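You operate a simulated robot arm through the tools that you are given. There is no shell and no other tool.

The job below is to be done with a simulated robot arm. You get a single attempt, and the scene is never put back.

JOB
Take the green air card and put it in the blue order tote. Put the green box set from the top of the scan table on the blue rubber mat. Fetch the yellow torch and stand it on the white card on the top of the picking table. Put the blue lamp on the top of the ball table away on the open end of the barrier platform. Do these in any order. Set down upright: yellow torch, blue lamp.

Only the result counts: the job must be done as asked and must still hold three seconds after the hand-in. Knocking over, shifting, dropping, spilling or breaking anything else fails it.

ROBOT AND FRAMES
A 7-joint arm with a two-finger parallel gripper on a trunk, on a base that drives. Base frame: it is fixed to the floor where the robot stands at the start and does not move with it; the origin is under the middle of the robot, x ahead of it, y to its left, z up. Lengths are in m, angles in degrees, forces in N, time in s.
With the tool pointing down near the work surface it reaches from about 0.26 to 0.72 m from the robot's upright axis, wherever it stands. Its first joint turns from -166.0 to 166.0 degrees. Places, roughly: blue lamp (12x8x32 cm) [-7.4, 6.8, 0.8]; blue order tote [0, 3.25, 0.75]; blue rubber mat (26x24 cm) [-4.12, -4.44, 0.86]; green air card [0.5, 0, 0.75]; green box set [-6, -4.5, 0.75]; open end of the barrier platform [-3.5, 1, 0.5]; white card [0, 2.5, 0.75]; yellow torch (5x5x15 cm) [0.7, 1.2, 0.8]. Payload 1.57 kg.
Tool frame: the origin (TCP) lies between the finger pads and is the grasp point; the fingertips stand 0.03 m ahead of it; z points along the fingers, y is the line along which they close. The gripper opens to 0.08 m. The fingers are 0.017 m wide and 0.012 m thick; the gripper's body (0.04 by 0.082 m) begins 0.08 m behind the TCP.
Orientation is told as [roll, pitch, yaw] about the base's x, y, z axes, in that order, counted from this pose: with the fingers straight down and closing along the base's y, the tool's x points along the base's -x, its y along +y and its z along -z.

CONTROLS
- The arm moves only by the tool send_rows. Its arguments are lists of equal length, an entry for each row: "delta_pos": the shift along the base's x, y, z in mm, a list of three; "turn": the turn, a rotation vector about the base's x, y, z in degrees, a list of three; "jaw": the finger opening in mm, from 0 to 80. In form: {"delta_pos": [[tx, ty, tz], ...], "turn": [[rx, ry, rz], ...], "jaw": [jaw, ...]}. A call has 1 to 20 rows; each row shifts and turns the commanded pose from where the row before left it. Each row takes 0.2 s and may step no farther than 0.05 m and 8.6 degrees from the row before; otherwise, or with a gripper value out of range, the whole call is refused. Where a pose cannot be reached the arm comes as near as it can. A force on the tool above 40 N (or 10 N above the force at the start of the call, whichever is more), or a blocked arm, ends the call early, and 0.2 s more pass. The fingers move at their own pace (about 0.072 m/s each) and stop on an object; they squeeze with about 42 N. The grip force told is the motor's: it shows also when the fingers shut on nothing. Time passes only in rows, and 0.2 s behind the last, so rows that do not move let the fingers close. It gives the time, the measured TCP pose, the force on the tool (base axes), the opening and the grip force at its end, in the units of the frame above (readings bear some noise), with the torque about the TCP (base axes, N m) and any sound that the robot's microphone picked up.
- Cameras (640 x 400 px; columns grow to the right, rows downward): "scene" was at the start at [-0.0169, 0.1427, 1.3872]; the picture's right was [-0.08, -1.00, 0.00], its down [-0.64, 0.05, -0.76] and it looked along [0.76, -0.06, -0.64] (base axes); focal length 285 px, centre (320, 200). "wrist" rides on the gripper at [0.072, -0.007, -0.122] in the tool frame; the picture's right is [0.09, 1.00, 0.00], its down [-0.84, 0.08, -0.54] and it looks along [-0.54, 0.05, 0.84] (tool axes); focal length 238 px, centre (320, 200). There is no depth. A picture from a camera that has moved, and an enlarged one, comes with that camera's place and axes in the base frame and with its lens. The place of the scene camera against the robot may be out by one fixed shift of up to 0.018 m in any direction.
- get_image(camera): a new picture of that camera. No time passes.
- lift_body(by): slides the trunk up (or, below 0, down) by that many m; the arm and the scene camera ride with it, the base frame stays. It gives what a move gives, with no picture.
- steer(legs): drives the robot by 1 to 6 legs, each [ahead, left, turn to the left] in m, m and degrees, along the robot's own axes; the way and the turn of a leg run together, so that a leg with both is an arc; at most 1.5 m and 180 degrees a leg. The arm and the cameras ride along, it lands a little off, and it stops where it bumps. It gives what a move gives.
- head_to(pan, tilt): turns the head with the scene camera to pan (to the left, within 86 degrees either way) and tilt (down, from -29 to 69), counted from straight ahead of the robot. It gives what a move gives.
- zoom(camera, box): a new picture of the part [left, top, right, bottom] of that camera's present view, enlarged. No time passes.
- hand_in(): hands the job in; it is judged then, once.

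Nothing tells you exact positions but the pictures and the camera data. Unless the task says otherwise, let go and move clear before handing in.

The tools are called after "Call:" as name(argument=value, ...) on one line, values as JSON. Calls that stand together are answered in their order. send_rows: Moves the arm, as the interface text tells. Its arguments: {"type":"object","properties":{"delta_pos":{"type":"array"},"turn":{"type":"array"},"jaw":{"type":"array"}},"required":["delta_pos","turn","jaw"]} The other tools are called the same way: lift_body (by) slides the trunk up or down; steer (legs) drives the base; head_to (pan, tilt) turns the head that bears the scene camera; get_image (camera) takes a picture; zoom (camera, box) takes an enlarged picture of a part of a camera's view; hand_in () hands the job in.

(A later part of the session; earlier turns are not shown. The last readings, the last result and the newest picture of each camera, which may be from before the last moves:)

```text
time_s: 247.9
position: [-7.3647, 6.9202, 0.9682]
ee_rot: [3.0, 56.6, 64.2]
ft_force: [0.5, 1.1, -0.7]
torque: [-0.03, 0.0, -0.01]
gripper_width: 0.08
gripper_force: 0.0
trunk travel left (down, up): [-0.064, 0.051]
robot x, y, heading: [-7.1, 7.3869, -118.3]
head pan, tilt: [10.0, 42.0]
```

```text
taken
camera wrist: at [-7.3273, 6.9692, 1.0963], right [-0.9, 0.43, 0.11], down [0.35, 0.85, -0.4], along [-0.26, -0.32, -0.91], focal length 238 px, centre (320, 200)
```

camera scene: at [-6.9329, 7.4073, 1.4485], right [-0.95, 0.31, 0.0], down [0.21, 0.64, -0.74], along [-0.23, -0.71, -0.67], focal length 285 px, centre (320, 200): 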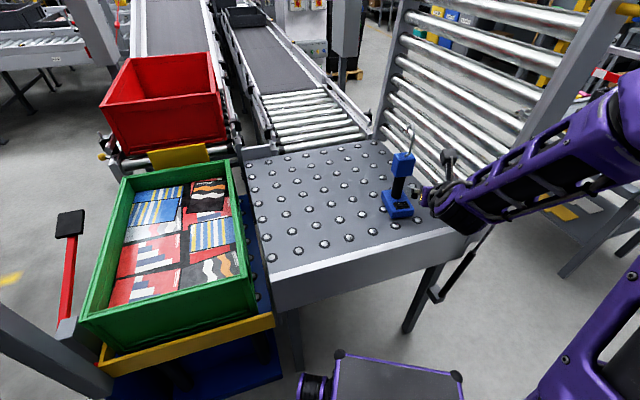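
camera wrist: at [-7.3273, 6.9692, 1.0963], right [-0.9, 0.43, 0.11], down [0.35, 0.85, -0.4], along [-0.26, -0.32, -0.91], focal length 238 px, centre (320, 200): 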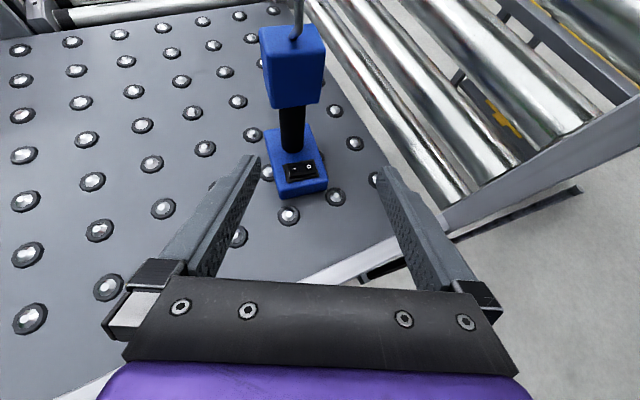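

The stem axis is at about [-7.411, 6.766]. I'll level the small roll, move to a pre-grasp point 8 cm short of the stem at z ≈ 0.86, then re-check.

Call:
send_rows(delta_pos=[[-2, -20, -27], [-2, -20, -27], [-2, -22, -27], [-1, -22, -27], [0, 0, 0]], turn=[[-0.45, -0.8, 0], [-0.46, -0.83, 0], [0, 0, 0], [0, 0, 0], [0, 0, 0]], jaw=[80, 80, 80, 80, 80])

Call:
get_image(camera="wrist")

Call:
zoom(camera="scene", box=[350, 100, 510, 250])

```text
time_s: 249.1
position: [-7.3703, 6.8398, 0.857]
ee_rot: [-0.3, 56.8, 61.3]
ft_force: [-0.2, -0.3, 0.0]
torque: [0.01, 0.02, 0.01]
gripper_width: 0.0801
gripper_force: 0.1
trunk travel left (down, up): [-0.064, 0.051]
robot x, y, heading: [-7.099, 7.3849, -118.2]
head pan, tilt: [10.0, 42.0]
```

```text
taken
camera wrist: at [-7.3372, 6.8889, 0.986], right [-0.9, 0.43, 0.07], down [0.37, 0.84, -0.4], along [-0.23, -0.34, -0.91], focal length 238 px, centre (320, 200)
```

wrist: 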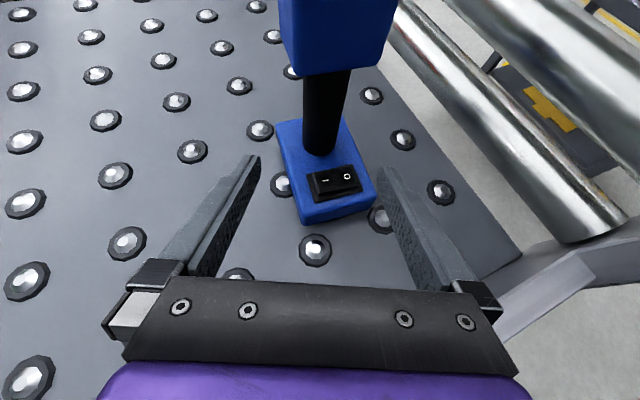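

```text
2.67 times, centred on (430, 175) of scene
camera zoom: at [-6.9738, 7.3297, 1.3985], right [-0.95, 0.31, 0.0], down [0.21, 0.64, -0.74], along [-0.23, -0.71, -0.67], focal length 761 px, centre (27, 267)
```

zoom: 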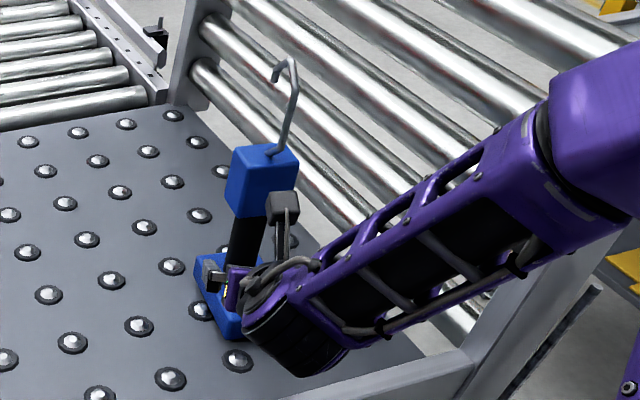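

Alignment is good: the stem lies straight along the hand's direction. I'll tilt 6° flatter to give the wrist camera more room from the lamp's head, then look again before advancing.

Call:
send_rows(delta_pos=[[-2, -4, -5], [-3, -6, -5], [0, 0, 0]], turn=[[-2.62, 1.46, 0], [-2.62, 1.46, 0], [0, 0, 0]], jaw=[80, 80, 80])

Call:
get_image(camera="wrist")

```text
time_s: 249.9
position: [-7.3637, 6.8302, 0.8379]
ee_rot: [0.4, 60.1, 63.8]
ft_force: [-0.4, -0.2, -0.2]
torque: [0.0, -0.01, -0.01]
gripper_width: 0.08
gripper_force: 0.1
out of reach, approached as far as the arm can: row 2
trunk travel left (down, up): [-0.064, 0.051]
robot x, y, heading: [-7.0998, 7.3864, -118.0]
head pan, tilt: [10.0, 42.0]
```

```text
taken
camera wrist: at [-7.3265, 6.8878, 0.9609], right [-0.91, 0.4, 0.08], down [0.33, 0.83, -0.45], along [-0.25, -0.39, -0.89], focal length 238 px, centre (320, 200)
```

wrist: 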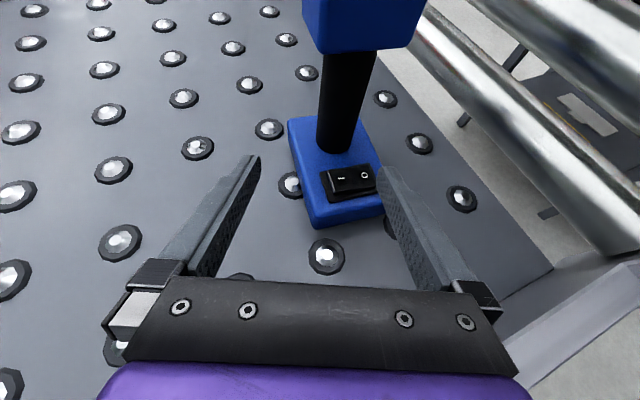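

Call:
send_rows(delta_pos=[[-12, 6, 0], [-9, -17, 0], [-9, -18, 0], [0, 0, 0]], turn=[[0, 0, 0], [0, 0, 0], [0, 0, 0], [0, 0, 0]], jaw=[80, 80, 80, 80])

Call:
get_image(camera="wrist")

Call:
zoom(camera="scene", box=[350, 100, 510, 250])

```text
time_s: 250.9
position: [-7.4046, 6.7968, 0.8486]
ee_rot: [-0.4, 62.7, 61.4]
ft_force: [0.8, 0.0, 1.0]
torque: [-0.02, -0.02, -0.02]
gripper_width: 0.0801
gripper_force: 0.0
out of reach, approached as far as the arm can: row 1
trunk travel left (down, up): [-0.064, 0.051]
robot x, y, heading: [-7.1015, 7.3852, -118.2]
head pan, tilt: [10.0, 42.0]
```

```text
taken
camera wrist: at [-7.3642, 6.8581, 0.9699], right [-0.9, 0.44, 0.08], down [0.34, 0.8, -0.49], along [-0.28, -0.42, -0.87], focal length 238 px, centre (320, 200)
```

wrist: 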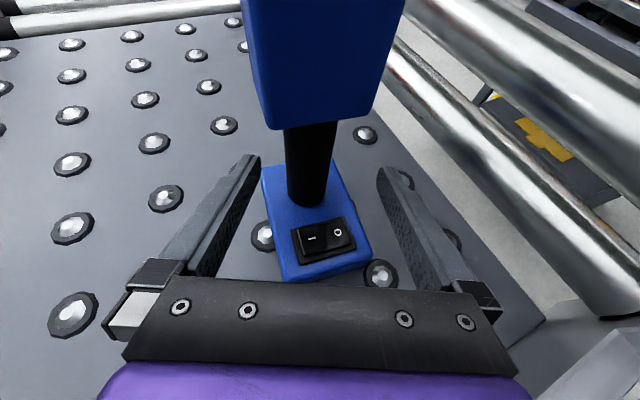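

```text
2.67 times, centred on (430, 175) of scene
camera zoom: at [-6.9737, 7.3297, 1.3984], right [-0.95, 0.31, 0.0], down [0.21, 0.64, -0.74], along [-0.23, -0.71, -0.67], focal length 761 px, centre (27, 267)
```

zoom: 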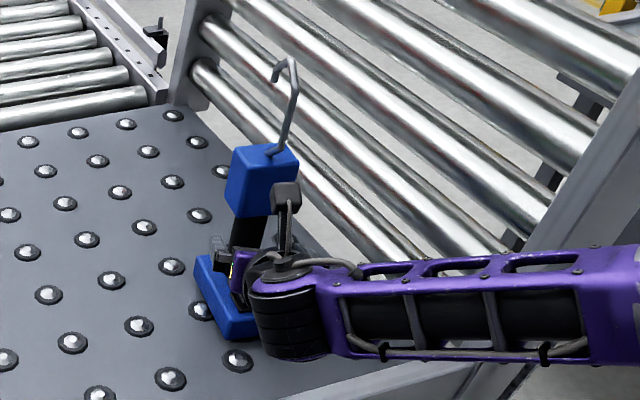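

Call:
send_rows(delta_pos=[[7, -4, -4], [-7, -12, -4], [-7, -13, -2], [0, 0, 0]], turn=[[0, 0, 0], [0, 0, 0], [0, 0, 0], [0, 0, 0]], jaw=[80, 80, 80, 80])

Call:
get_image(camera="wrist")

Call:
zoom(camera="scene", box=[370, 110, 490, 240])

```text
time_s: 251.9
position: [-7.4123, 6.7677, 0.84]
ee_rot: [-0.3, 62.6, 61.4]
ft_force: [0.1, 0.3, 0.6]
torque: [-0.02, 0.02, 0.0]
gripper_width: 0.08
gripper_force: 0.0
trunk travel left (down, up): [-0.064, 0.051]
robot x, y, heading: [-7.1052, 7.3847, -118.3]
head pan, tilt: [10.0, 42.0]
```

```text
taken
camera wrist: at [-7.3727, 6.8295, 0.9616], right [-0.9, 0.44, 0.08], down [0.34, 0.8, -0.5], along [-0.28, -0.42, -0.87], focal length 238 px, centre (320, 200)
```

wrist: 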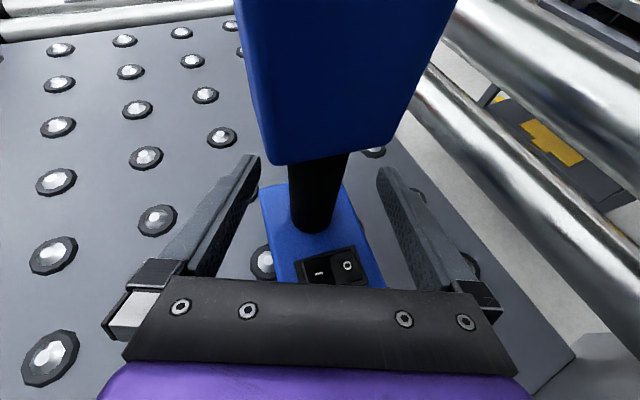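

```text
3.08 times, centred on (430, 175) of scene
camera zoom: at [-6.9737, 7.3297, 1.3985], right [-0.95, 0.31, 0.0], down [0.21, 0.64, -0.74], along [-0.23, -0.71, -0.67], focal length 878 px, centre (-18, 277)
```

zoom: 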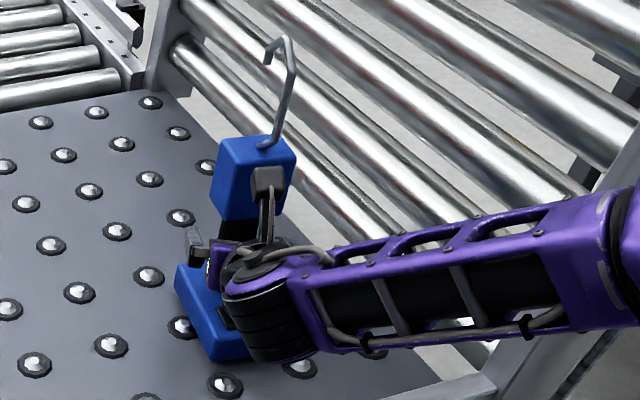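

The stem now runs right through the grasp point with no contact force. Closing the fingers on it.

Call:
send_rows(delta_pos=[[0, 0, 0], [0, 0, 0], [0, 0, 0], [0, 0, 0], [0, 0, 0]], turn=[[0, 0, 0], [0, 0, 0], [0, 0, 0], [0, 0, 0], [0, 0, 0]], jaw=[60, 20, 0, 0, 0])

Call:
get_image(camera="wrist")

```text
time_s: 253.1
position: [-7.412, 6.7679, 0.8412]
ee_rot: [-0.2, 62.7, 61.5]
ft_force: [-0.6, 0.3, 0.8]
torque: [0.12, 0.25, -0.03]
gripper_width: 0.0349
gripper_force: 42.1
trunk travel left (down, up): [-0.064, 0.051]
robot x, y, heading: [-7.101, 7.3872, -118.0]
head pan, tilt: [10.0, 42.0]
```

```text
taken
camera wrist: at [-7.3725, 6.8296, 0.9617], right [-0.9, 0.43, 0.08], down [0.34, 0.8, -0.5], along [-0.28, -0.42, -0.86], focal length 238 px, centre (320, 200)
```

wrist: 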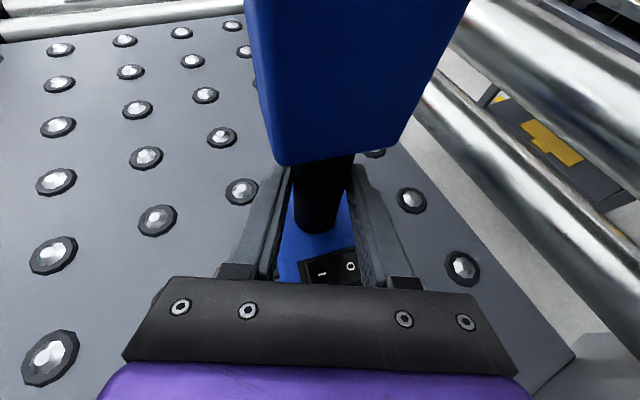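

The stem is gripped at a 35 mm opening. I'll lift gently and check.

Call:
send_rows(delta_pos=[[0, 0, 5], [0, 0, 10], [0, 0, 15], [0, 0, 0]], turn=[[0, 0, 0], [0, 0, 0], [0, 0, 0], [0, 0, 0]], jaw=[0, 0, 0, 0])

Call:
get_image(camera="wrist")

Call:
zoom(camera="scene", box=[350, 100, 510, 250])

```text
time_s: 254.1
position: [-7.4116, 6.7686, 0.872]
ee_rot: [-0.3, 62.7, 61.4]
ft_force: [0.1, -0.4, -4.5]
torque: [0.06, -0.01, -0.01]
gripper_width: 0.035
gripper_force: 41.9
trunk travel left (down, up): [-0.064, 0.051]
robot x, y, heading: [-7.1037, 7.3876, -118.0]
head pan, tilt: [10.0, 42.0]
```

```text
taken
camera wrist: at [-7.373, 6.8306, 0.9925], right [-0.9, 0.43, 0.08], down [0.34, 0.8, -0.49], along [-0.28, -0.42, -0.87], focal length 238 px, centre (320, 200)
```

wrist: 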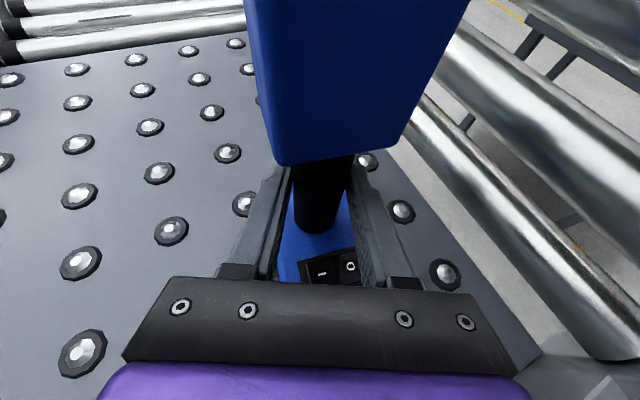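

```text
2.67 times, centred on (430, 175) of scene
camera zoom: at [-6.9738, 7.3295, 1.3984], right [-0.95, 0.31, 0.0], down [0.21, 0.64, -0.74], along [-0.23, -0.71, -0.67], focal length 761 px, centre (27, 267)
```

zoom: 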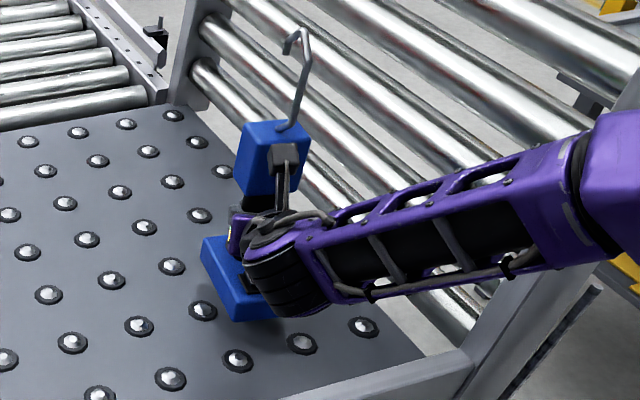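

The lamp hangs steady at about 4.5 N with no slip. I'll raise it well clear with the trunk and arm, then back away from the ball table.

Call:
lift_body(by=0.05)

Call:
send_rows(delta_pos=[[0, 0, 20], [0, 0, 25], [0, 0, 25], [0, 0, 25], [0, 0, 0]], turn=[[0, 0, 0], [0, 0, 0], [0, 0, 0], [0, 0, 0], [0, 0, 0]], jaw=[0, 0, 0, 0, 0])

Call:
get_image(camera="scene")

Call:
get_image(camera="wrist")

```text
time_s: 255.0
position: [-7.4129, 6.7684, 0.9212]
ee_rot: [-0.2, 62.7, 61.5]
ft_force: [-0.6, 0.0, -4.1]
torque: [0.09, -0.01, 0.03]
gripper_width: 0.0351
gripper_force: 42.2
trunk travel left (down, up): [-0.114, 0.001]
robot x, y, heading: [-7.1, 7.3855, -118.1]
head pan, tilt: [10.0, 42.0]
```

```text
time_s: 256.2
position: [-7.4121, 6.7683, 1.0164]
ee_rot: [-0.4, 62.7, 61.5]
ft_force: [0.3, 0.2, -4.2]
torque: [0.04, -0.04, 0.01]
gripper_width: 0.0348
gripper_force: 42.1
trunk travel left (down, up): [-0.114, 0.001]
robot x, y, heading: [-7.1034, 7.3837, -117.9]
head pan, tilt: [10.0, 42.0]
```

```text
taken
camera scene: at [-6.9738, 7.3295, 1.4484], right [-0.95, 0.31, 0.0], down [0.21, 0.64, -0.74], along [-0.23, -0.71, -0.67], focal length 285 px, centre (320, 200)
```

scene: 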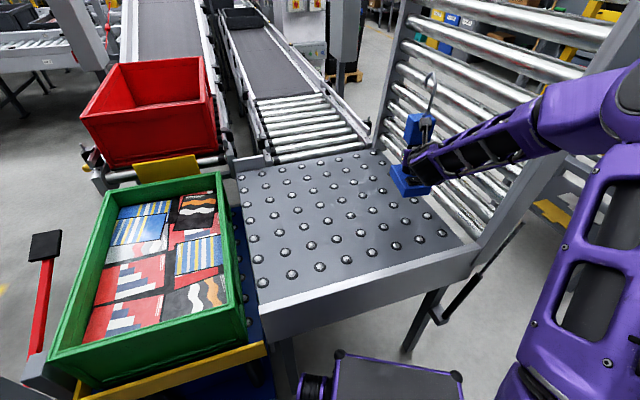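

```text
taken
camera wrist: at [-7.3718, 6.8309, 1.1371], right [-0.9, 0.43, 0.08], down [0.34, 0.8, -0.49], along [-0.28, -0.42, -0.87], focal length 238 px, centre (320, 200)
```

wrist: 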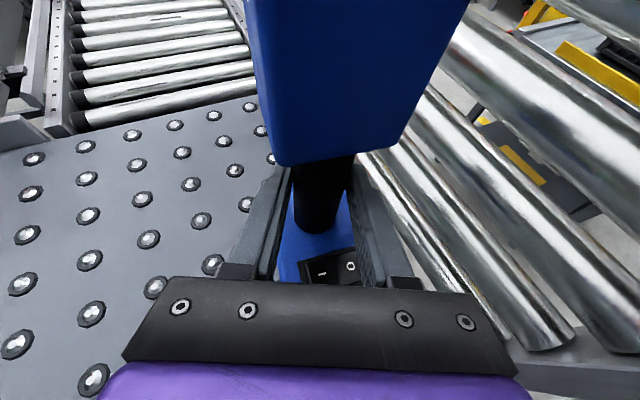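

Call:
steer(legs=[[-0.26, 0, 0]])

Call:
send_rows(delta_pos=[[9, 17, 0], [9, 17, 0], [9, 17, 0], [9, 17, 0], [9, 17, 0], [0, 0, 0]], turn=[[0, 0, 0], [0, 0, 0], [0, 0, 0], [0, 0, 0], [0, 0, 0], [0, 0, 0]], jaw=[0, 0, 0, 0, 0, 0])

```text
time_s: 258.1
position: [-7.2906, 7.0052, 1.0158]
ee_rot: [-0.2, 62.8, 60.9]
ft_force: [0.3, 0.8, -3.9]
torque: [0.0, 0.03, -0.02]
gripper_width: 0.0348
gripper_force: 41.6
trunk travel left (down, up): [-0.114, 0.001]
robot x, y, heading: [-6.9758, 7.6216, -118.6]
head pan, tilt: [10.0, 42.0]
```

```text
time_s: 259.5
position: [-7.2468, 7.0902, 1.0143]
ee_rot: [-0.4, 62.7, 61.0]
ft_force: [-0.5, 0.0, -5.4]
torque: [0.01, -0.05, 0.01]
gripper_width: 0.0349
gripper_force: 42.1
trunk travel left (down, up): [-0.114, 0.001]
robot x, y, heading: [-6.9746, 7.6203, -118.7]
head pan, tilt: [10.0, 42.0]
```

Call:
steer(legs=[[0, 0, -61.3], [-1.04, 0, 0]])

Call:
head_to(pan=70, tilt=25)

Call:
get_image(camera="scene")

```text
time_s: 267.7
position: [-6.5202, 7.6038, 1.0144]
ee_rot: [-0.4, 62.7, 0.2]
ft_force: [0.1, -1.3, -4.1]
torque: [-0.02, -0.04, -0.01]
gripper_width: 0.0347
gripper_force: 41.8
trunk travel left (down, up): [-0.114, 0.001]
robot x, y, heading: [-5.9265, 7.6266, -179.4]
head pan, tilt: [10.0, 42.0]
```

```text
time_s: 269.0
position: [-6.5208, 7.603, 1.0133]
ee_rot: [-0.2, 62.6, 0.3]
ft_force: [-0.3, 0.4, -3.8]
torque: [-0.01, -0.02, -0.02]
gripper_width: 0.0347
gripper_force: 42.3
trunk travel left (down, up): [-0.114, 0.001]
robot x, y, heading: [-5.9269, 7.6273, -179.2]
head pan, tilt: [70.0, 25.0]
```

```text
taken
camera scene: at [-5.8778, 7.4098, 1.4747], right [-0.94, 0.33, 0.0], down [0.14, 0.4, -0.91], along [-0.3, -0.85, -0.42], focal length 285 px, centre (320, 200)
```

scene: 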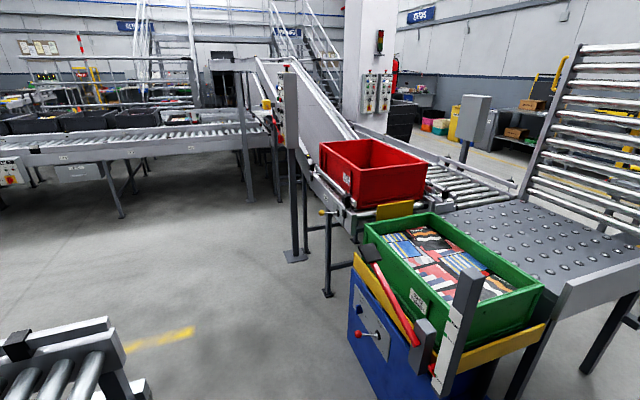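

The way back south is the same gap I came through. I'll turn to face −y and drive down it, easing east past the control post.

Call:
steer(legs=[[0, 0, 89.2], [1.5, 0, 0], [0, 0.11, 0], [0.95, 0, 0]])

Call:
get_image(camera="wrist")

Call:
get_image(camera="scene")

```text
time_s: 286.3
position: [-5.6229, 4.5947, 1.0141]
ee_rot: [-0.3, 62.6, 92.6]
ft_force: [-0.5, 0.2, -4.2]
torque: [0.05, -0.06, -0.02]
gripper_width: 0.0349
gripper_force: 41.7
trunk travel left (down, up): [-0.114, 0.001]
robot x, y, heading: [-5.6672, 5.1857, -87.0]
head pan, tilt: [70.0, 25.0]
```

```text
taken
camera wrist: at [-5.6212, 4.6683, 1.1352], right [-0.99, -0.09, 0.08], down [-0.12, 0.86, -0.49], along [-0.02, -0.5, -0.87], focal length 238 px, centre (320, 200)
```

wrist: 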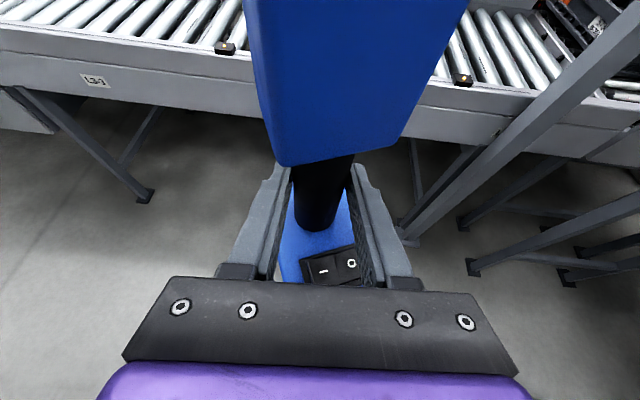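

```text
taken
camera scene: at [-5.4579, 5.2659, 1.4747], right [-0.29, -0.96, 0.0], down [-0.4, 0.12, -0.91], along [0.87, -0.27, -0.42], focal length 285 px, centre (320, 200)
```

scene: 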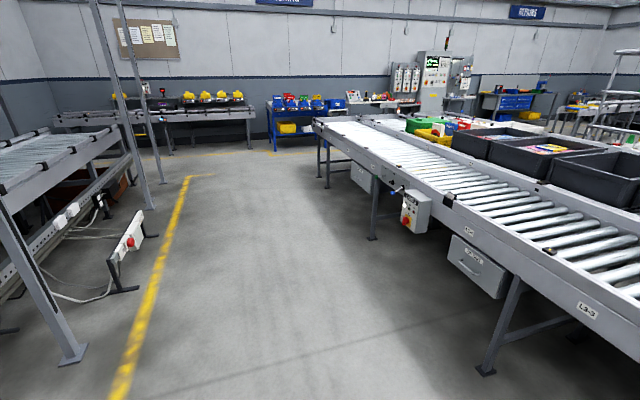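

Call:
steer(legs=[[0, 0, 86.5], [1.5, 0, 0]])

Call:
head_to(pan=0, tilt=15)

Call:
get_image(camera="scene")

```text
time_s: 297.4
position: [-3.6087, 5.1732, 1.0132]
ee_rot: [-0.3, 62.6, 178.6]
ft_force: [0.4, -0.6, -3.9]
torque: [0.01, 0.08, -0.01]
gripper_width: 0.0354
gripper_force: 42.1
trunk travel left (down, up): [-0.114, 0.001]
robot x, y, heading: [-4.2022, 5.1697, -0.9]
head pan, tilt: [70.0, 25.0]
```

```text
time_s: 298.8
position: [-3.6086, 5.1731, 1.0146]
ee_rot: [-0.3, 62.6, 178.6]
ft_force: [0.7, -0.1, -4.2]
torque: [0.0, 0.05, 0.01]
gripper_width: 0.035
gripper_force: 41.9
trunk travel left (down, up): [-0.114, 0.001]
robot x, y, heading: [-4.2029, 5.1673, -0.9]
head pan, tilt: [0.0, 15.0]
```

```text
taken
camera scene: at [-4.2087, 5.3158, 1.4909], right [-0.02, -1.0, 0.0], down [-0.26, 0.0, -0.97], along [0.97, -0.02, -0.26], focal length 285 px, centre (320, 200)
```

scene: 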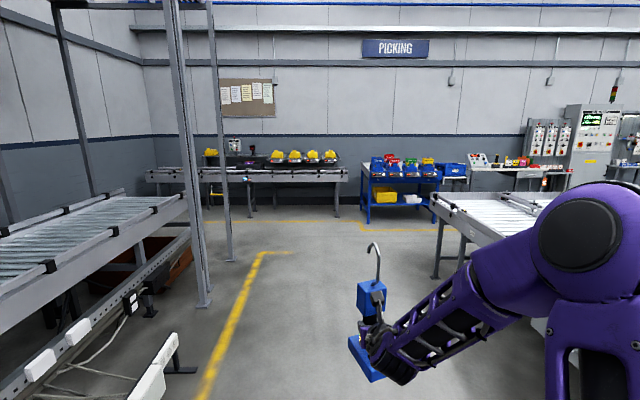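

Call:
steer(legs=[[1.5, 0, 0.9], [1.42, 0, 0]])

Call:
get_image(camera="scene")

```text
time_s: 312.9
position: [-0.6913, 5.1731, 1.0141]
ee_rot: [-0.3, 62.6, -179.5]
ft_force: [-0.4, 0.4, -4.6]
torque: [0.01, 0.04, 0.0]
gripper_width: 0.035
gripper_force: 41.9
trunk travel left (down, up): [-0.114, 0.001]
robot x, y, heading: [-1.2881, 5.1446, 0.8]
head pan, tilt: [0.0, 15.0]
```

```text
taken
camera scene: at [-1.2956, 5.2951, 1.4909], right [0.02, -1.0, 0.0], down [-0.26, 0.0, -0.97], along [0.97, 0.02, -0.26], focal length 285 px, centre (320, 200)
```

scene: 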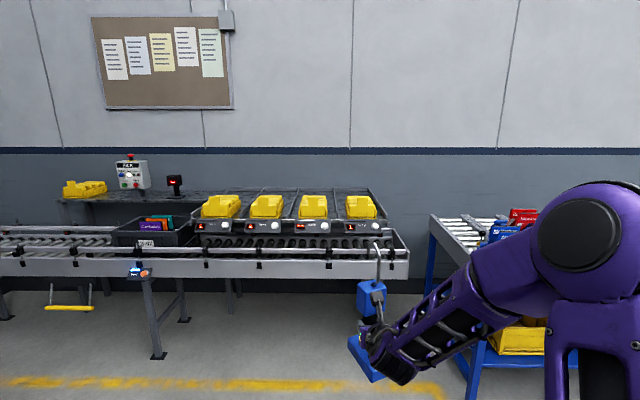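

Call:
steer(legs=[[0, 0, -90.8], [0, 0.46, 0], [1.4, 0, 0]])

Call:
get_image(camera="scene")

```text
time_s: 328.4
position: [-0.7561, 3.1294, 1.0128]
ee_rot: [-0.3, 62.5, 91.1]
ft_force: [0.1, -0.2, -3.8]
torque: [0.07, -0.01, 0.0]
gripper_width: 0.035
gripper_force: 42.3
trunk travel left (down, up): [-0.114, 0.001]
robot x, y, heading: [-0.7877, 3.7228, -88.7]
head pan, tilt: [0.0, 15.0]
```

```text
taken
camera scene: at [-0.6605, 3.7322, 1.4909], right [-1.0, -0.03, 0.0], down [-0.01, 0.26, -0.97], along [0.03, -0.97, -0.26], focal length 285 px, centre (320, 200)
```

scene: 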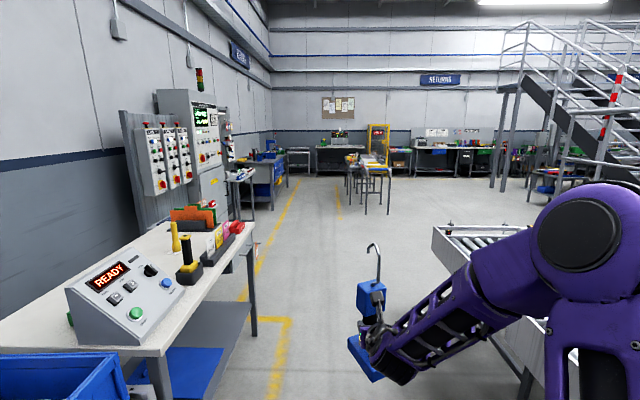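

Call:
steer(legs=[[1.4, 0, -1.3], [0.9, 0, 0]])

Call:
head_to(pan=-60, tilt=18)

Call:
get_image(camera="scene")

```text
time_s: 339.9
position: [-0.8517, 0.7845, 1.0134]
ee_rot: [-0.4, 62.6, 87.0]
ft_force: [-0.2, -0.2, -4.5]
torque: [0.04, -0.02, -0.01]
gripper_width: 0.0353
gripper_force: 42.0
trunk travel left (down, up): [-0.114, 0.001]
robot x, y, heading: [-0.8409, 1.3794, -92.6]
head pan, tilt: [0.0, 15.0]
```

```text
time_s: 341.2
position: [-0.851, 0.7846, 1.0139]
ee_rot: [-0.3, 62.7, 87.0]
ft_force: [-0.4, 0.4, -4.0]
torque: [0.07, -0.03, -0.02]
gripper_width: 0.0352
gripper_force: 41.9
trunk travel left (down, up): [-0.114, 0.001]
robot x, y, heading: [-0.8421, 1.378, -92.7]
head pan, tilt: [-60.0, 18.0]
```

```text
taken
camera scene: at [-0.7911, 1.4277, 1.4861], right [-0.46, 0.89, 0.0], down [0.27, 0.14, -0.95], along [-0.84, -0.44, -0.31], focal length 285 px, centre (320, 200)
```

scene: 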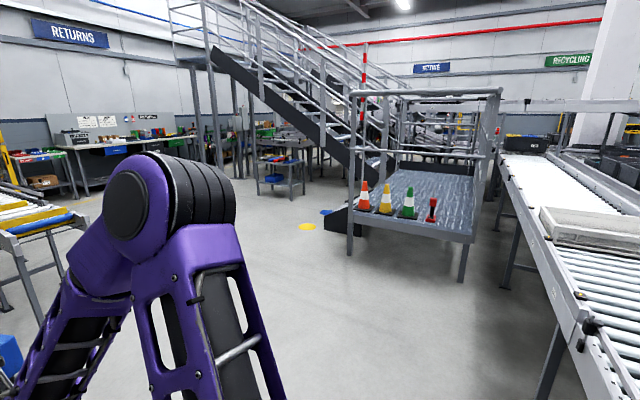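

Call:
zoom(camera="scene", box=[320, 80, 520, 290])

Call:
zoom(camera="scene", box=[340, 150, 480, 250])

```text
1.90 times, centred on (420, 185) of scene
camera zoom: at [-0.7911, 1.4277, 1.4861], right [-0.46, 0.89, 0.0], down [0.27, 0.14, -0.95], along [-0.84, -0.44, -0.31], focal length 544 px, centre (130, 229)
```

zoom: 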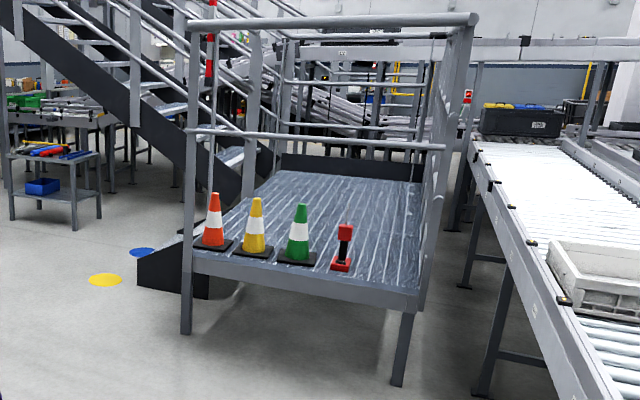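

```text
4.00 times, centred on (410, 200) of scene
camera zoom: at [-0.7911, 1.4277, 1.4861], right [-0.46, 0.89, 0.0], down [0.27, 0.14, -0.95], along [-0.84, -0.44, -0.31], focal length 1142 px, centre (-40, 200)
```

zoom: 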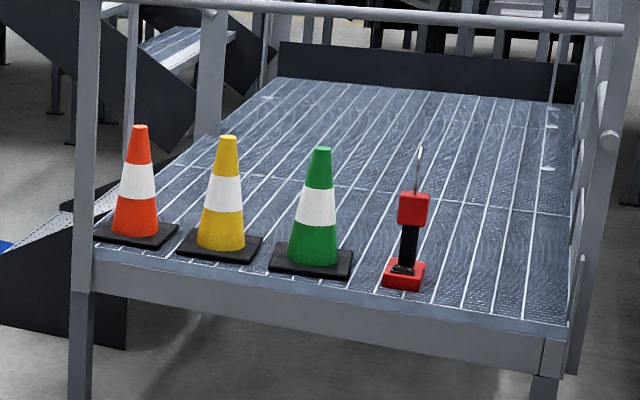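

The barrier platform (z ≈ 0.5) has a row along its front: red, yellow and green cones, then a red lamp at y ≈ 1.21. The free end is at about [-3.41, 1.40], under a rail at z ≈ 1.12. I'll face it and drive up with the lamp.

Call:
steer(legs=[[0, 0, -87.4], [1.2, 0, 0]])

Call:
head_to(pan=15, tilt=28)

Call:
get_image(camera="scene")

```text
time_s: 351.0
position: [-2.6324, 1.3078, 1.0142]
ee_rot: [-0.2, 62.5, 1.1]
ft_force: [0.6, 1.0, -3.9]
torque: [-0.01, -0.06, 0.0]
gripper_width: 0.0352
gripper_force: 41.6
trunk travel left (down, up): [-0.114, 0.001]
robot x, y, heading: [-2.0423, 1.3389, -178.6]
head pan, tilt: [-60.0, 18.0]
```

```text
time_s: 352.5
position: [-2.6323, 1.3079, 1.0132]
ee_rot: [-0.3, 62.6, 1.1]
ft_force: [0.2, -0.4, -3.7]
torque: [-0.02, -0.02, 0.02]
gripper_width: 0.035
gripper_force: 42.6
trunk travel left (down, up): [-0.114, 0.001]
robot x, y, heading: [-2.041, 1.3392, -178.4]
head pan, tilt: [15.0, 28.0]
```

```text
taken
camera scene: at [-2.0454, 1.1854, 1.4699], right [-0.28, 0.96, 0.0], down [0.45, 0.13, -0.88], along [-0.85, -0.25, -0.47], focal length 285 px, centre (320, 200)
```

scene: 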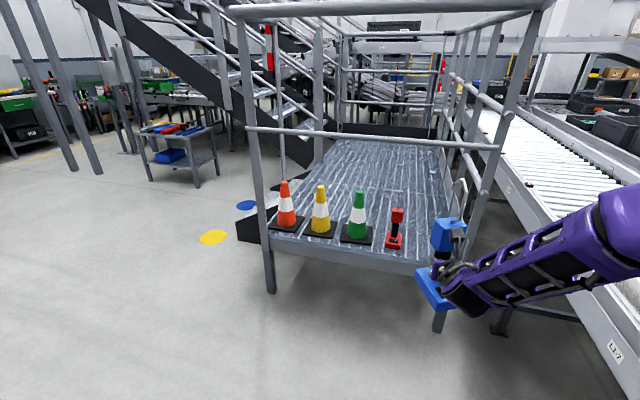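

Call:
zoom(camera="scene", box=[230, 110, 530, 300])

Call:
get_image(camera="wrist")

```text
2.11 times, centred on (380, 205) of scene
camera zoom: at [-2.0454, 1.1854, 1.4699], right [-0.28, 0.96, 0.0], down [0.45, 0.13, -0.88], along [-0.85, -0.25, -0.47], focal length 601 px, centre (194, 190)
```

zoom: 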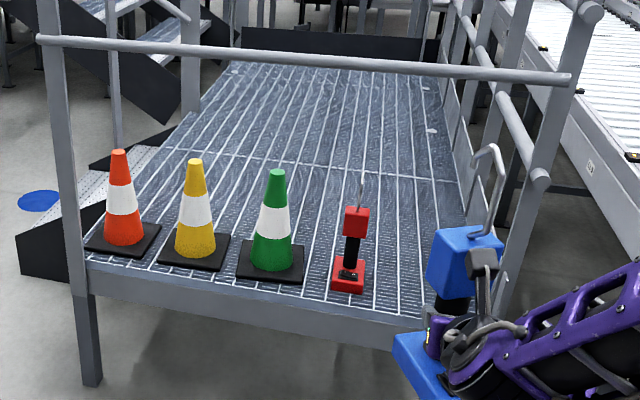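

```text
taken
camera wrist: at [-2.559, 1.3017, 1.1349], right [-0.07, 0.99, 0.08], down [0.86, 0.1, -0.49], along [-0.5, 0.04, -0.87], focal length 238 px, centre (320, 200)
```

wrist: 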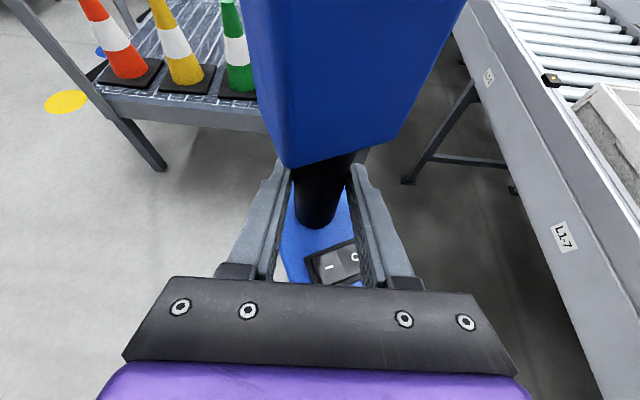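

The slot centre is about [-3.41, 1.385], between the red lamp and the right post. I'll square up, then lower the trunk and arm so the lamp passes under the rail.

Call:
lift_body(by=-0.114)

Call:
send_rows(delta_pos=[[0, 0, -25], [0, 0, -35], [0, 0, -35], [0, 0, -35], [0, 0, -35], [0, 0, -35], [0, 0, 0]], turn=[[0, 0, 0], [0, 0, 0], [0, 0, 0], [0, 0, 0], [0, 0, 0], [0, 0, 0], [0, 0, 0]], jaw=[0, 0, 0, 0, 0, 0, 0])

Call:
get_image(camera="scene")

```text
time_s: 354.0
position: [-2.6328, 1.3075, 0.8988]
ee_rot: [-0.4, 62.6, 1.1]
ft_force: [0.3, -0.7, -3.6]
torque: [0.0, -0.08, 0.02]
gripper_width: 0.0351
gripper_force: 42.7
trunk travel left (down, up): [0.0, 0.115]
robot x, y, heading: [-2.0368, 1.3368, -178.7]
head pan, tilt: [15.0, 28.0]
```

```text
time_s: 355.6
position: [-2.6297, 1.3042, 0.7933]
ee_rot: [-0.1, 62.3, 1.9]
ft_force: [0.4, -0.6, -3.3]
torque: [-0.03, -0.05, 0.01]
gripper_width: 0.0352
gripper_force: 41.9
out of reach, approached as far as the arm can: row 4, 5, 6
trunk travel left (down, up): [0.0, 0.115]
robot x, y, heading: [-2.0396, 1.3401, -178.5]
head pan, tilt: [15.0, 28.0]
```

```text
taken
camera scene: at [-2.0453, 1.1854, 1.3559], right [-0.28, 0.96, 0.0], down [0.45, 0.13, -0.88], along [-0.85, -0.25, -0.47], focal length 285 px, centre (320, 200)
```

scene: 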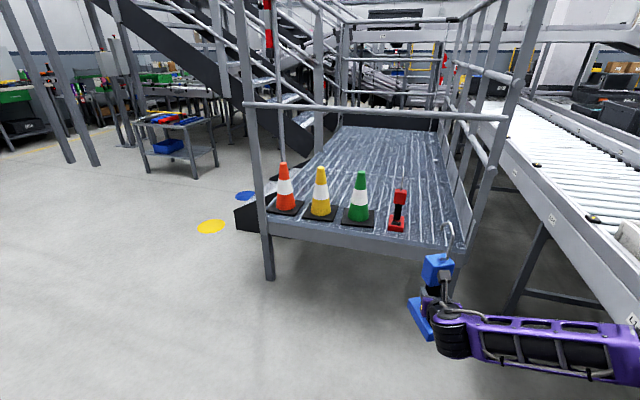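

The arm can't go below z ≈ 0.79 at this reach with this tilt. I'll test whether extending further lets the hand go lower, still in free space.

Call:
send_rows(delta_pos=[[-30, 0, 0], [-30, 0, 0], [-30, 0, -10], [-20, 0, -30], [0, 0, -30], [0, 0, -30], [0, 0, -30], [0, 0, 0]], turn=[[0, 0, 0], [0, 0, 0], [0, 0, 0], [0, 0, 0], [0, 0, 0], [0, 0, 0], [0, 0, 0], [0, 0, 0]], jaw=[0, 0, 0, 0, 0, 0, 0, 0])

Call:
get_image(camera="scene")

```text
time_s: 357.4
position: [-2.7374, 1.3016, 0.7539]
ee_rot: [-0.2, 62.4, 1.1]
ft_force: [0.6, 0.3, -4.1]
torque: [0.01, -0.07, -0.02]
gripper_width: 0.0352
gripper_force: 41.6
out of reach, approached as far as the arm can: row 5, 6, 7
trunk travel left (down, up): [0.0, 0.115]
robot x, y, heading: [-2.0407, 1.3396, -178.8]
head pan, tilt: [15.0, 28.0]
```

```text
taken
camera scene: at [-2.0454, 1.1854, 1.3559], right [-0.28, 0.96, 0.0], down [0.45, 0.13, -0.88], along [-0.85, -0.25, -0.47], focal length 285 px, centre (320, 200)
```

scene: 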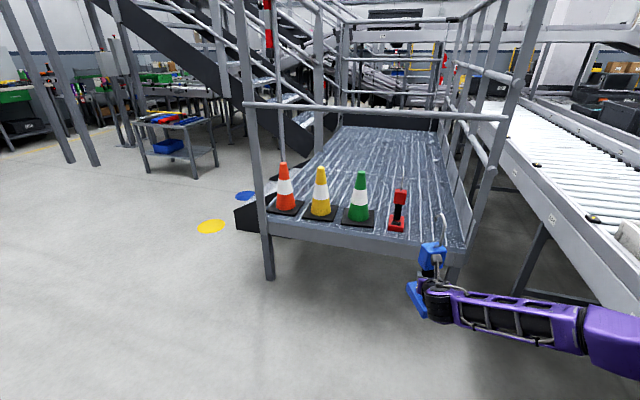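

Extending helps: by the arm's geometry, about 0.83 m of reach at z 0.6 should work. I'll keep the lamp at this height (it clears both platform and rail), square up, and drive it in under the rail toward the free slot.

Call:
steer(legs=[[0, -0.065, -1.3], [0.35, 0, 0]])

Call:
get_image(camera="scene")

Call:
get_image(camera="wrist")

```text
time_s: 360.6
position: [-3.0966, 1.374, 0.7534]
ee_rot: [-0.3, 62.6, 0.4]
ft_force: [0.1, -0.5, -5.0]
torque: [-0.04, -0.06, 0.03]
gripper_width: 0.035
gripper_force: 42.2
trunk travel left (down, up): [0.0, 0.115]
robot x, y, heading: [-2.3993, 1.4045, -179.1]
head pan, tilt: [15.0, 28.0]
```

```text
taken
camera scene: at [-2.4072, 1.2488, 1.3559], right [-0.27, 0.96, 0.0], down [0.45, 0.13, -0.88], along [-0.85, -0.24, -0.47], focal length 285 px, centre (320, 200)
```

scene: 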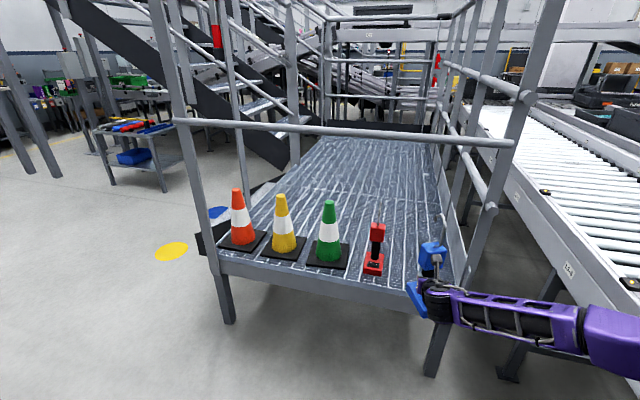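

```text
taken
camera wrist: at [-3.0238, 1.3674, 0.8755], right [-0.05, 1.0, 0.08], down [0.87, 0.09, -0.49], along [-0.5, 0.04, -0.87], focal length 238 px, centre (320, 200)
```

wrist: 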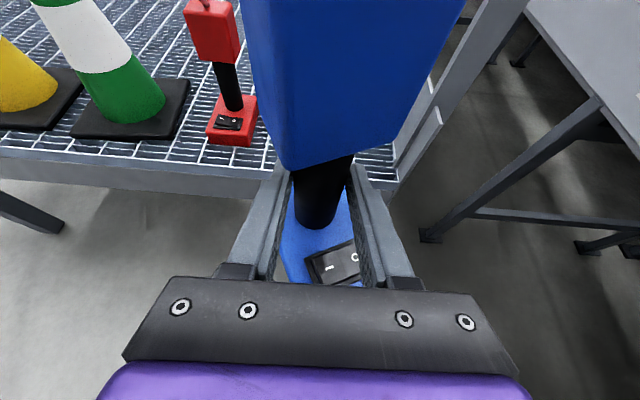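

Call:
steer(legs=[[0.17, -0.01, -0.5]])

Call:
send_rows(delta_pos=[[-25, 0, 0], [-30, 0, 0], [-30, 0, 0], [-25, 0, 0], [0, 0, 0]], turn=[[0, 0, 0], [0, 0, 0], [0, 0, 0], [0, 0, 0], [0, 0, 0]], jaw=[0, 0, 0, 0, 0])

Call:
get_image(camera="wrist")

Call:
get_image(camera="scene")

```text
time_s: 362.1
position: [-3.2709, 1.3883, 0.7542]
ee_rot: [-0.3, 62.6, 0.0]
ft_force: [0.2, -0.9, -3.5]
torque: [-0.04, -0.06, 0.02]
gripper_width: 0.0351
gripper_force: 41.8
trunk travel left (down, up): [0.0, 0.115]
robot x, y, heading: [-2.5676, 1.4084, -179.7]
head pan, tilt: [15.0, 28.0]
```

```text
time_s: 363.3
position: [-3.3803, 1.3885, 0.7529]
ee_rot: [-0.3, 62.6, -0.1]
ft_force: [0.3, 0.3, -4.6]
torque: [-0.03, -0.01, -0.01]
gripper_width: 0.0353
gripper_force: 41.7
trunk travel left (down, up): [0.0, 0.115]
robot x, y, heading: [-2.5732, 1.4112, -179.5]
head pan, tilt: [15.0, 28.0]
```

```text
taken
camera wrist: at [-3.3065, 1.3814, 0.8735], right [-0.05, 1.0, 0.08], down [0.87, 0.08, -0.49], along [-0.5, 0.05, -0.87], focal length 238 px, centre (320, 200)
```

wrist: 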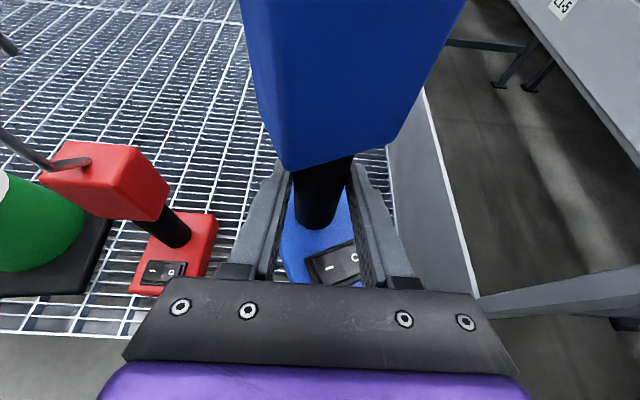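

```text
taken
camera scene: at [-2.5817, 1.2571, 1.3559], right [-0.26, 0.96, 0.0], down [0.45, 0.12, -0.88], along [-0.85, -0.23, -0.47], focal length 285 px, centre (320, 200)
```

scene: 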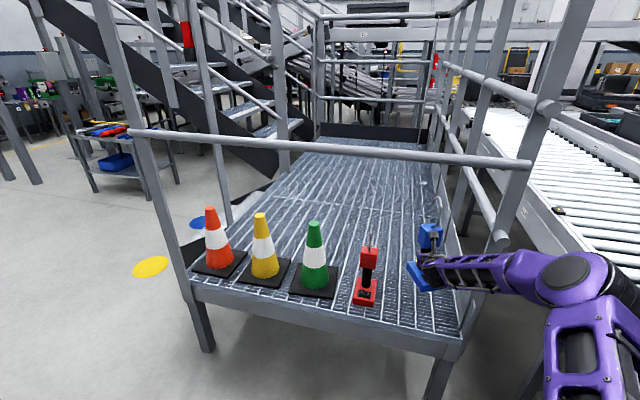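

The lamp is over the free slot, with the red lamp at [-3.405, 1.20] on one side and the side plate at y ≈ 1.53 on the other. I'll align in x and start lowering.

Call:
send_rows(delta_pos=[[-22, -4, 0], [0, 0, -25], [0, 0, -30], [0, 0, -30], [0, 0, -20], [0, 0, 0]], turn=[[0, 0, 0], [0, 0, 0], [0, 0, 0], [0, 0, 0], [0, 0, 0], [0, 0, 0]], jaw=[0, 0, 0, 0, 0, 0])

Call:
get_image(camera="wrist")

Call:
zoom(camera="scene", box=[320, 180, 540, 340])

```text
time_s: 364.7
position: [-3.4028, 1.3859, 0.6623]
ee_rot: [-0.2, 62.3, 0.0]
ft_force: [-0.5, -0.8, -4.0]
torque: [-0.04, 0.0, -0.03]
gripper_width: 0.0352
gripper_force: 42.3
out of reach, approached as far as the arm can: row 5
trunk travel left (down, up): [0.0, 0.115]
robot x, y, heading: [-2.5712, 1.4138, -179.8]
head pan, tilt: [15.0, 28.0]
```

```text
taken
camera wrist: at [-3.3298, 1.3784, 0.7826], right [-0.04, 1.0, 0.08], down [0.87, 0.08, -0.49], along [-0.49, 0.05, -0.87], focal length 238 px, centre (320, 200)
```

wrist: 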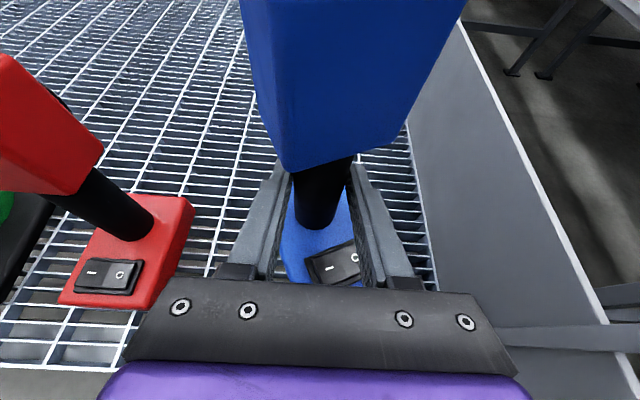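

```text
2.50 times, centred on (430, 260) of scene
camera zoom: at [-2.5817, 1.2571, 1.3559], right [-0.26, 0.96, 0.0], down [0.45, 0.12, -0.88], along [-0.85, -0.23, -0.47], focal length 714 px, centre (45, 50)
```

zoom: 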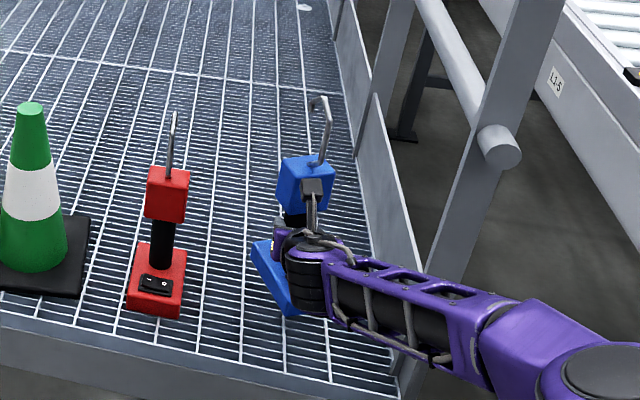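

It reached z 0.66 before the limit. I'll back the robot 10 cm and extend the arm further so the hand can go lower.

Call:
steer(legs=[[-0.1, 0, 0]])

Call:
send_rows(delta_pos=[[-25, 0, 0], [-25, 0, 0], [-25, 0, 0], [-25, 0, 0], [0, 0, -10], [0, 0, -10], [0, 0, 0]], turn=[[0, 0, 0], [0, 0, 0], [0, 0, 0], [0, 0, 0], [0, 0, 0], [0, 0, 0], [0, 0, 0]], jaw=[0, 0, 0, 0, 0, 0, 0])

Call:
get_image(camera="wrist")

```text
time_s: 365.8
position: [-3.3021, 1.3869, 0.6615]
ee_rot: [-0.2, 62.4, 0.0]
ft_force: [-0.6, 0.4, -3.8]
torque: [-0.04, -0.07, 0.03]
gripper_width: 0.0349
gripper_force: 42.1
trunk travel left (down, up): [0.0, 0.115]
robot x, y, heading: [-2.4679, 1.4141, -179.7]
head pan, tilt: [15.0, 28.0]
```

```text
time_s: 367.4
position: [-3.3633, 1.3874, 0.6443]
ee_rot: [-0.1, 62.3, 0.1]
ft_force: [0.1, 0.2, -3.4]
torque: [-0.03, -0.07, 0.01]
gripper_width: 0.0349
gripper_force: 41.6
out of reach, approached as far as the arm can: row 3, 4, 6
trunk travel left (down, up): [0.0, 0.115]
robot x, y, heading: [-2.4714, 1.4133, -179.6]
head pan, tilt: [15.0, 28.0]
```

```text
taken
camera wrist: at [-3.2898, 1.3783, 0.7658], right [-0.05, 1.0, 0.08], down [0.87, 0.08, -0.49], along [-0.49, 0.05, -0.87], focal length 238 px, centre (320, 200)
```

wrist: 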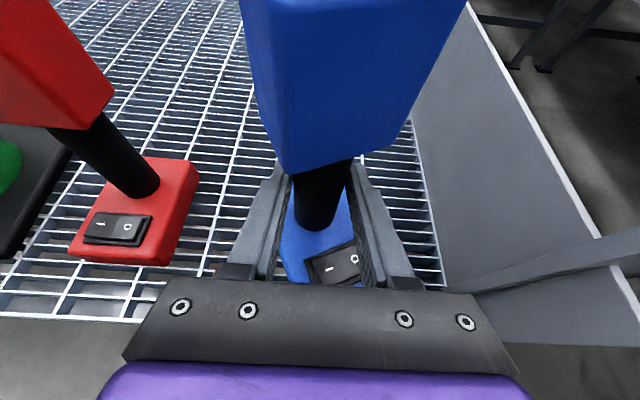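

The last few centimetres are limited by how far the hand can bend up. A slightly steeper hand (about 8°) will reach; the lamp will then touch on its far edge and settle flat in the grip as I press it down. I'll re-align in x and do that carefully.

Call:
steer(legs=[[0.04, 0, 0]])

Call:
send_rows(delta_pos=[[0, 0, 0], [0, 0, -5], [0, 0, -10], [0, 0, 0]], turn=[[0, -3.5, 0], [0, -3.5, 0], [0, 0, 0], [0, 0, 0]], jaw=[0, 0, 0, 0])

Call:
get_image(camera="wrist")

Call:
zoom(camera="scene", box=[320, 180, 540, 340])

```text
time_s: 368.3
position: [-3.4021, 1.3861, 0.6444]
ee_rot: [-0.1, 62.1, -0.1]
ft_force: [0.5, -0.5, -4.0]
torque: [-0.01, -0.04, -0.01]
gripper_width: 0.0353
gripper_force: 42.5
trunk travel left (down, up): [0.0, 0.115]
robot x, y, heading: [-2.513, 1.4148, -179.5]
head pan, tilt: [15.0, 28.0]
```

```text
time_s: 369.3
position: [-3.39, 1.4039, 0.6182]
ee_rot: [0.6, 58.3, -0.3]
ft_force: [-0.7, -0.1, -4.4]
torque: [0.01, -0.01, -0.02]
gripper_width: 0.0351
gripper_force: 41.9
out of reach, approached as far as the arm can: row 1, 2, 3
trunk travel left (down, up): [0.0, 0.115]
robot x, y, heading: [-2.5071, 1.4102, -179.7]
head pan, tilt: [15.0, 28.0]
```

```text
taken
camera wrist: at [-3.3256, 1.3946, 0.7452], right [-0.04, 1.0, 0.08], down [0.9, 0.07, -0.43], along [-0.43, 0.06, -0.9], focal length 238 px, centre (320, 200)
```

wrist: 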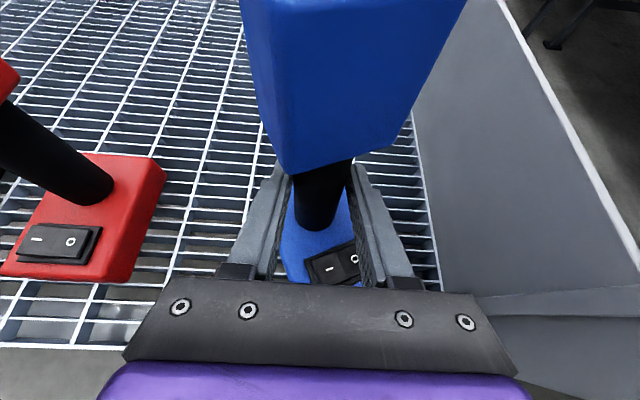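

```text
2.50 times, centred on (430, 260) of scene
camera zoom: at [-2.5189, 1.2575, 1.3559], right [-0.27, 0.96, 0.0], down [0.45, 0.12, -0.88], along [-0.85, -0.23, -0.47], focal length 714 px, centre (45, 50)
```

zoom: 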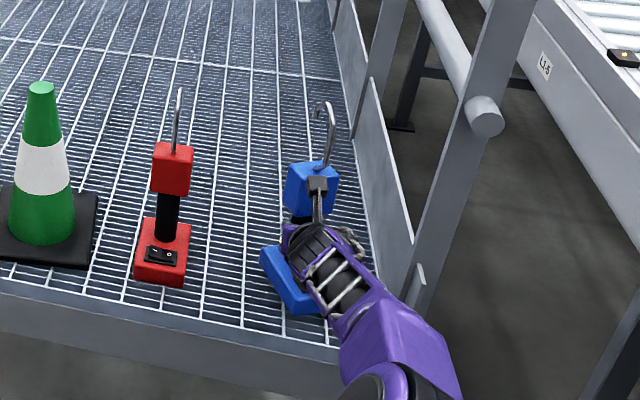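

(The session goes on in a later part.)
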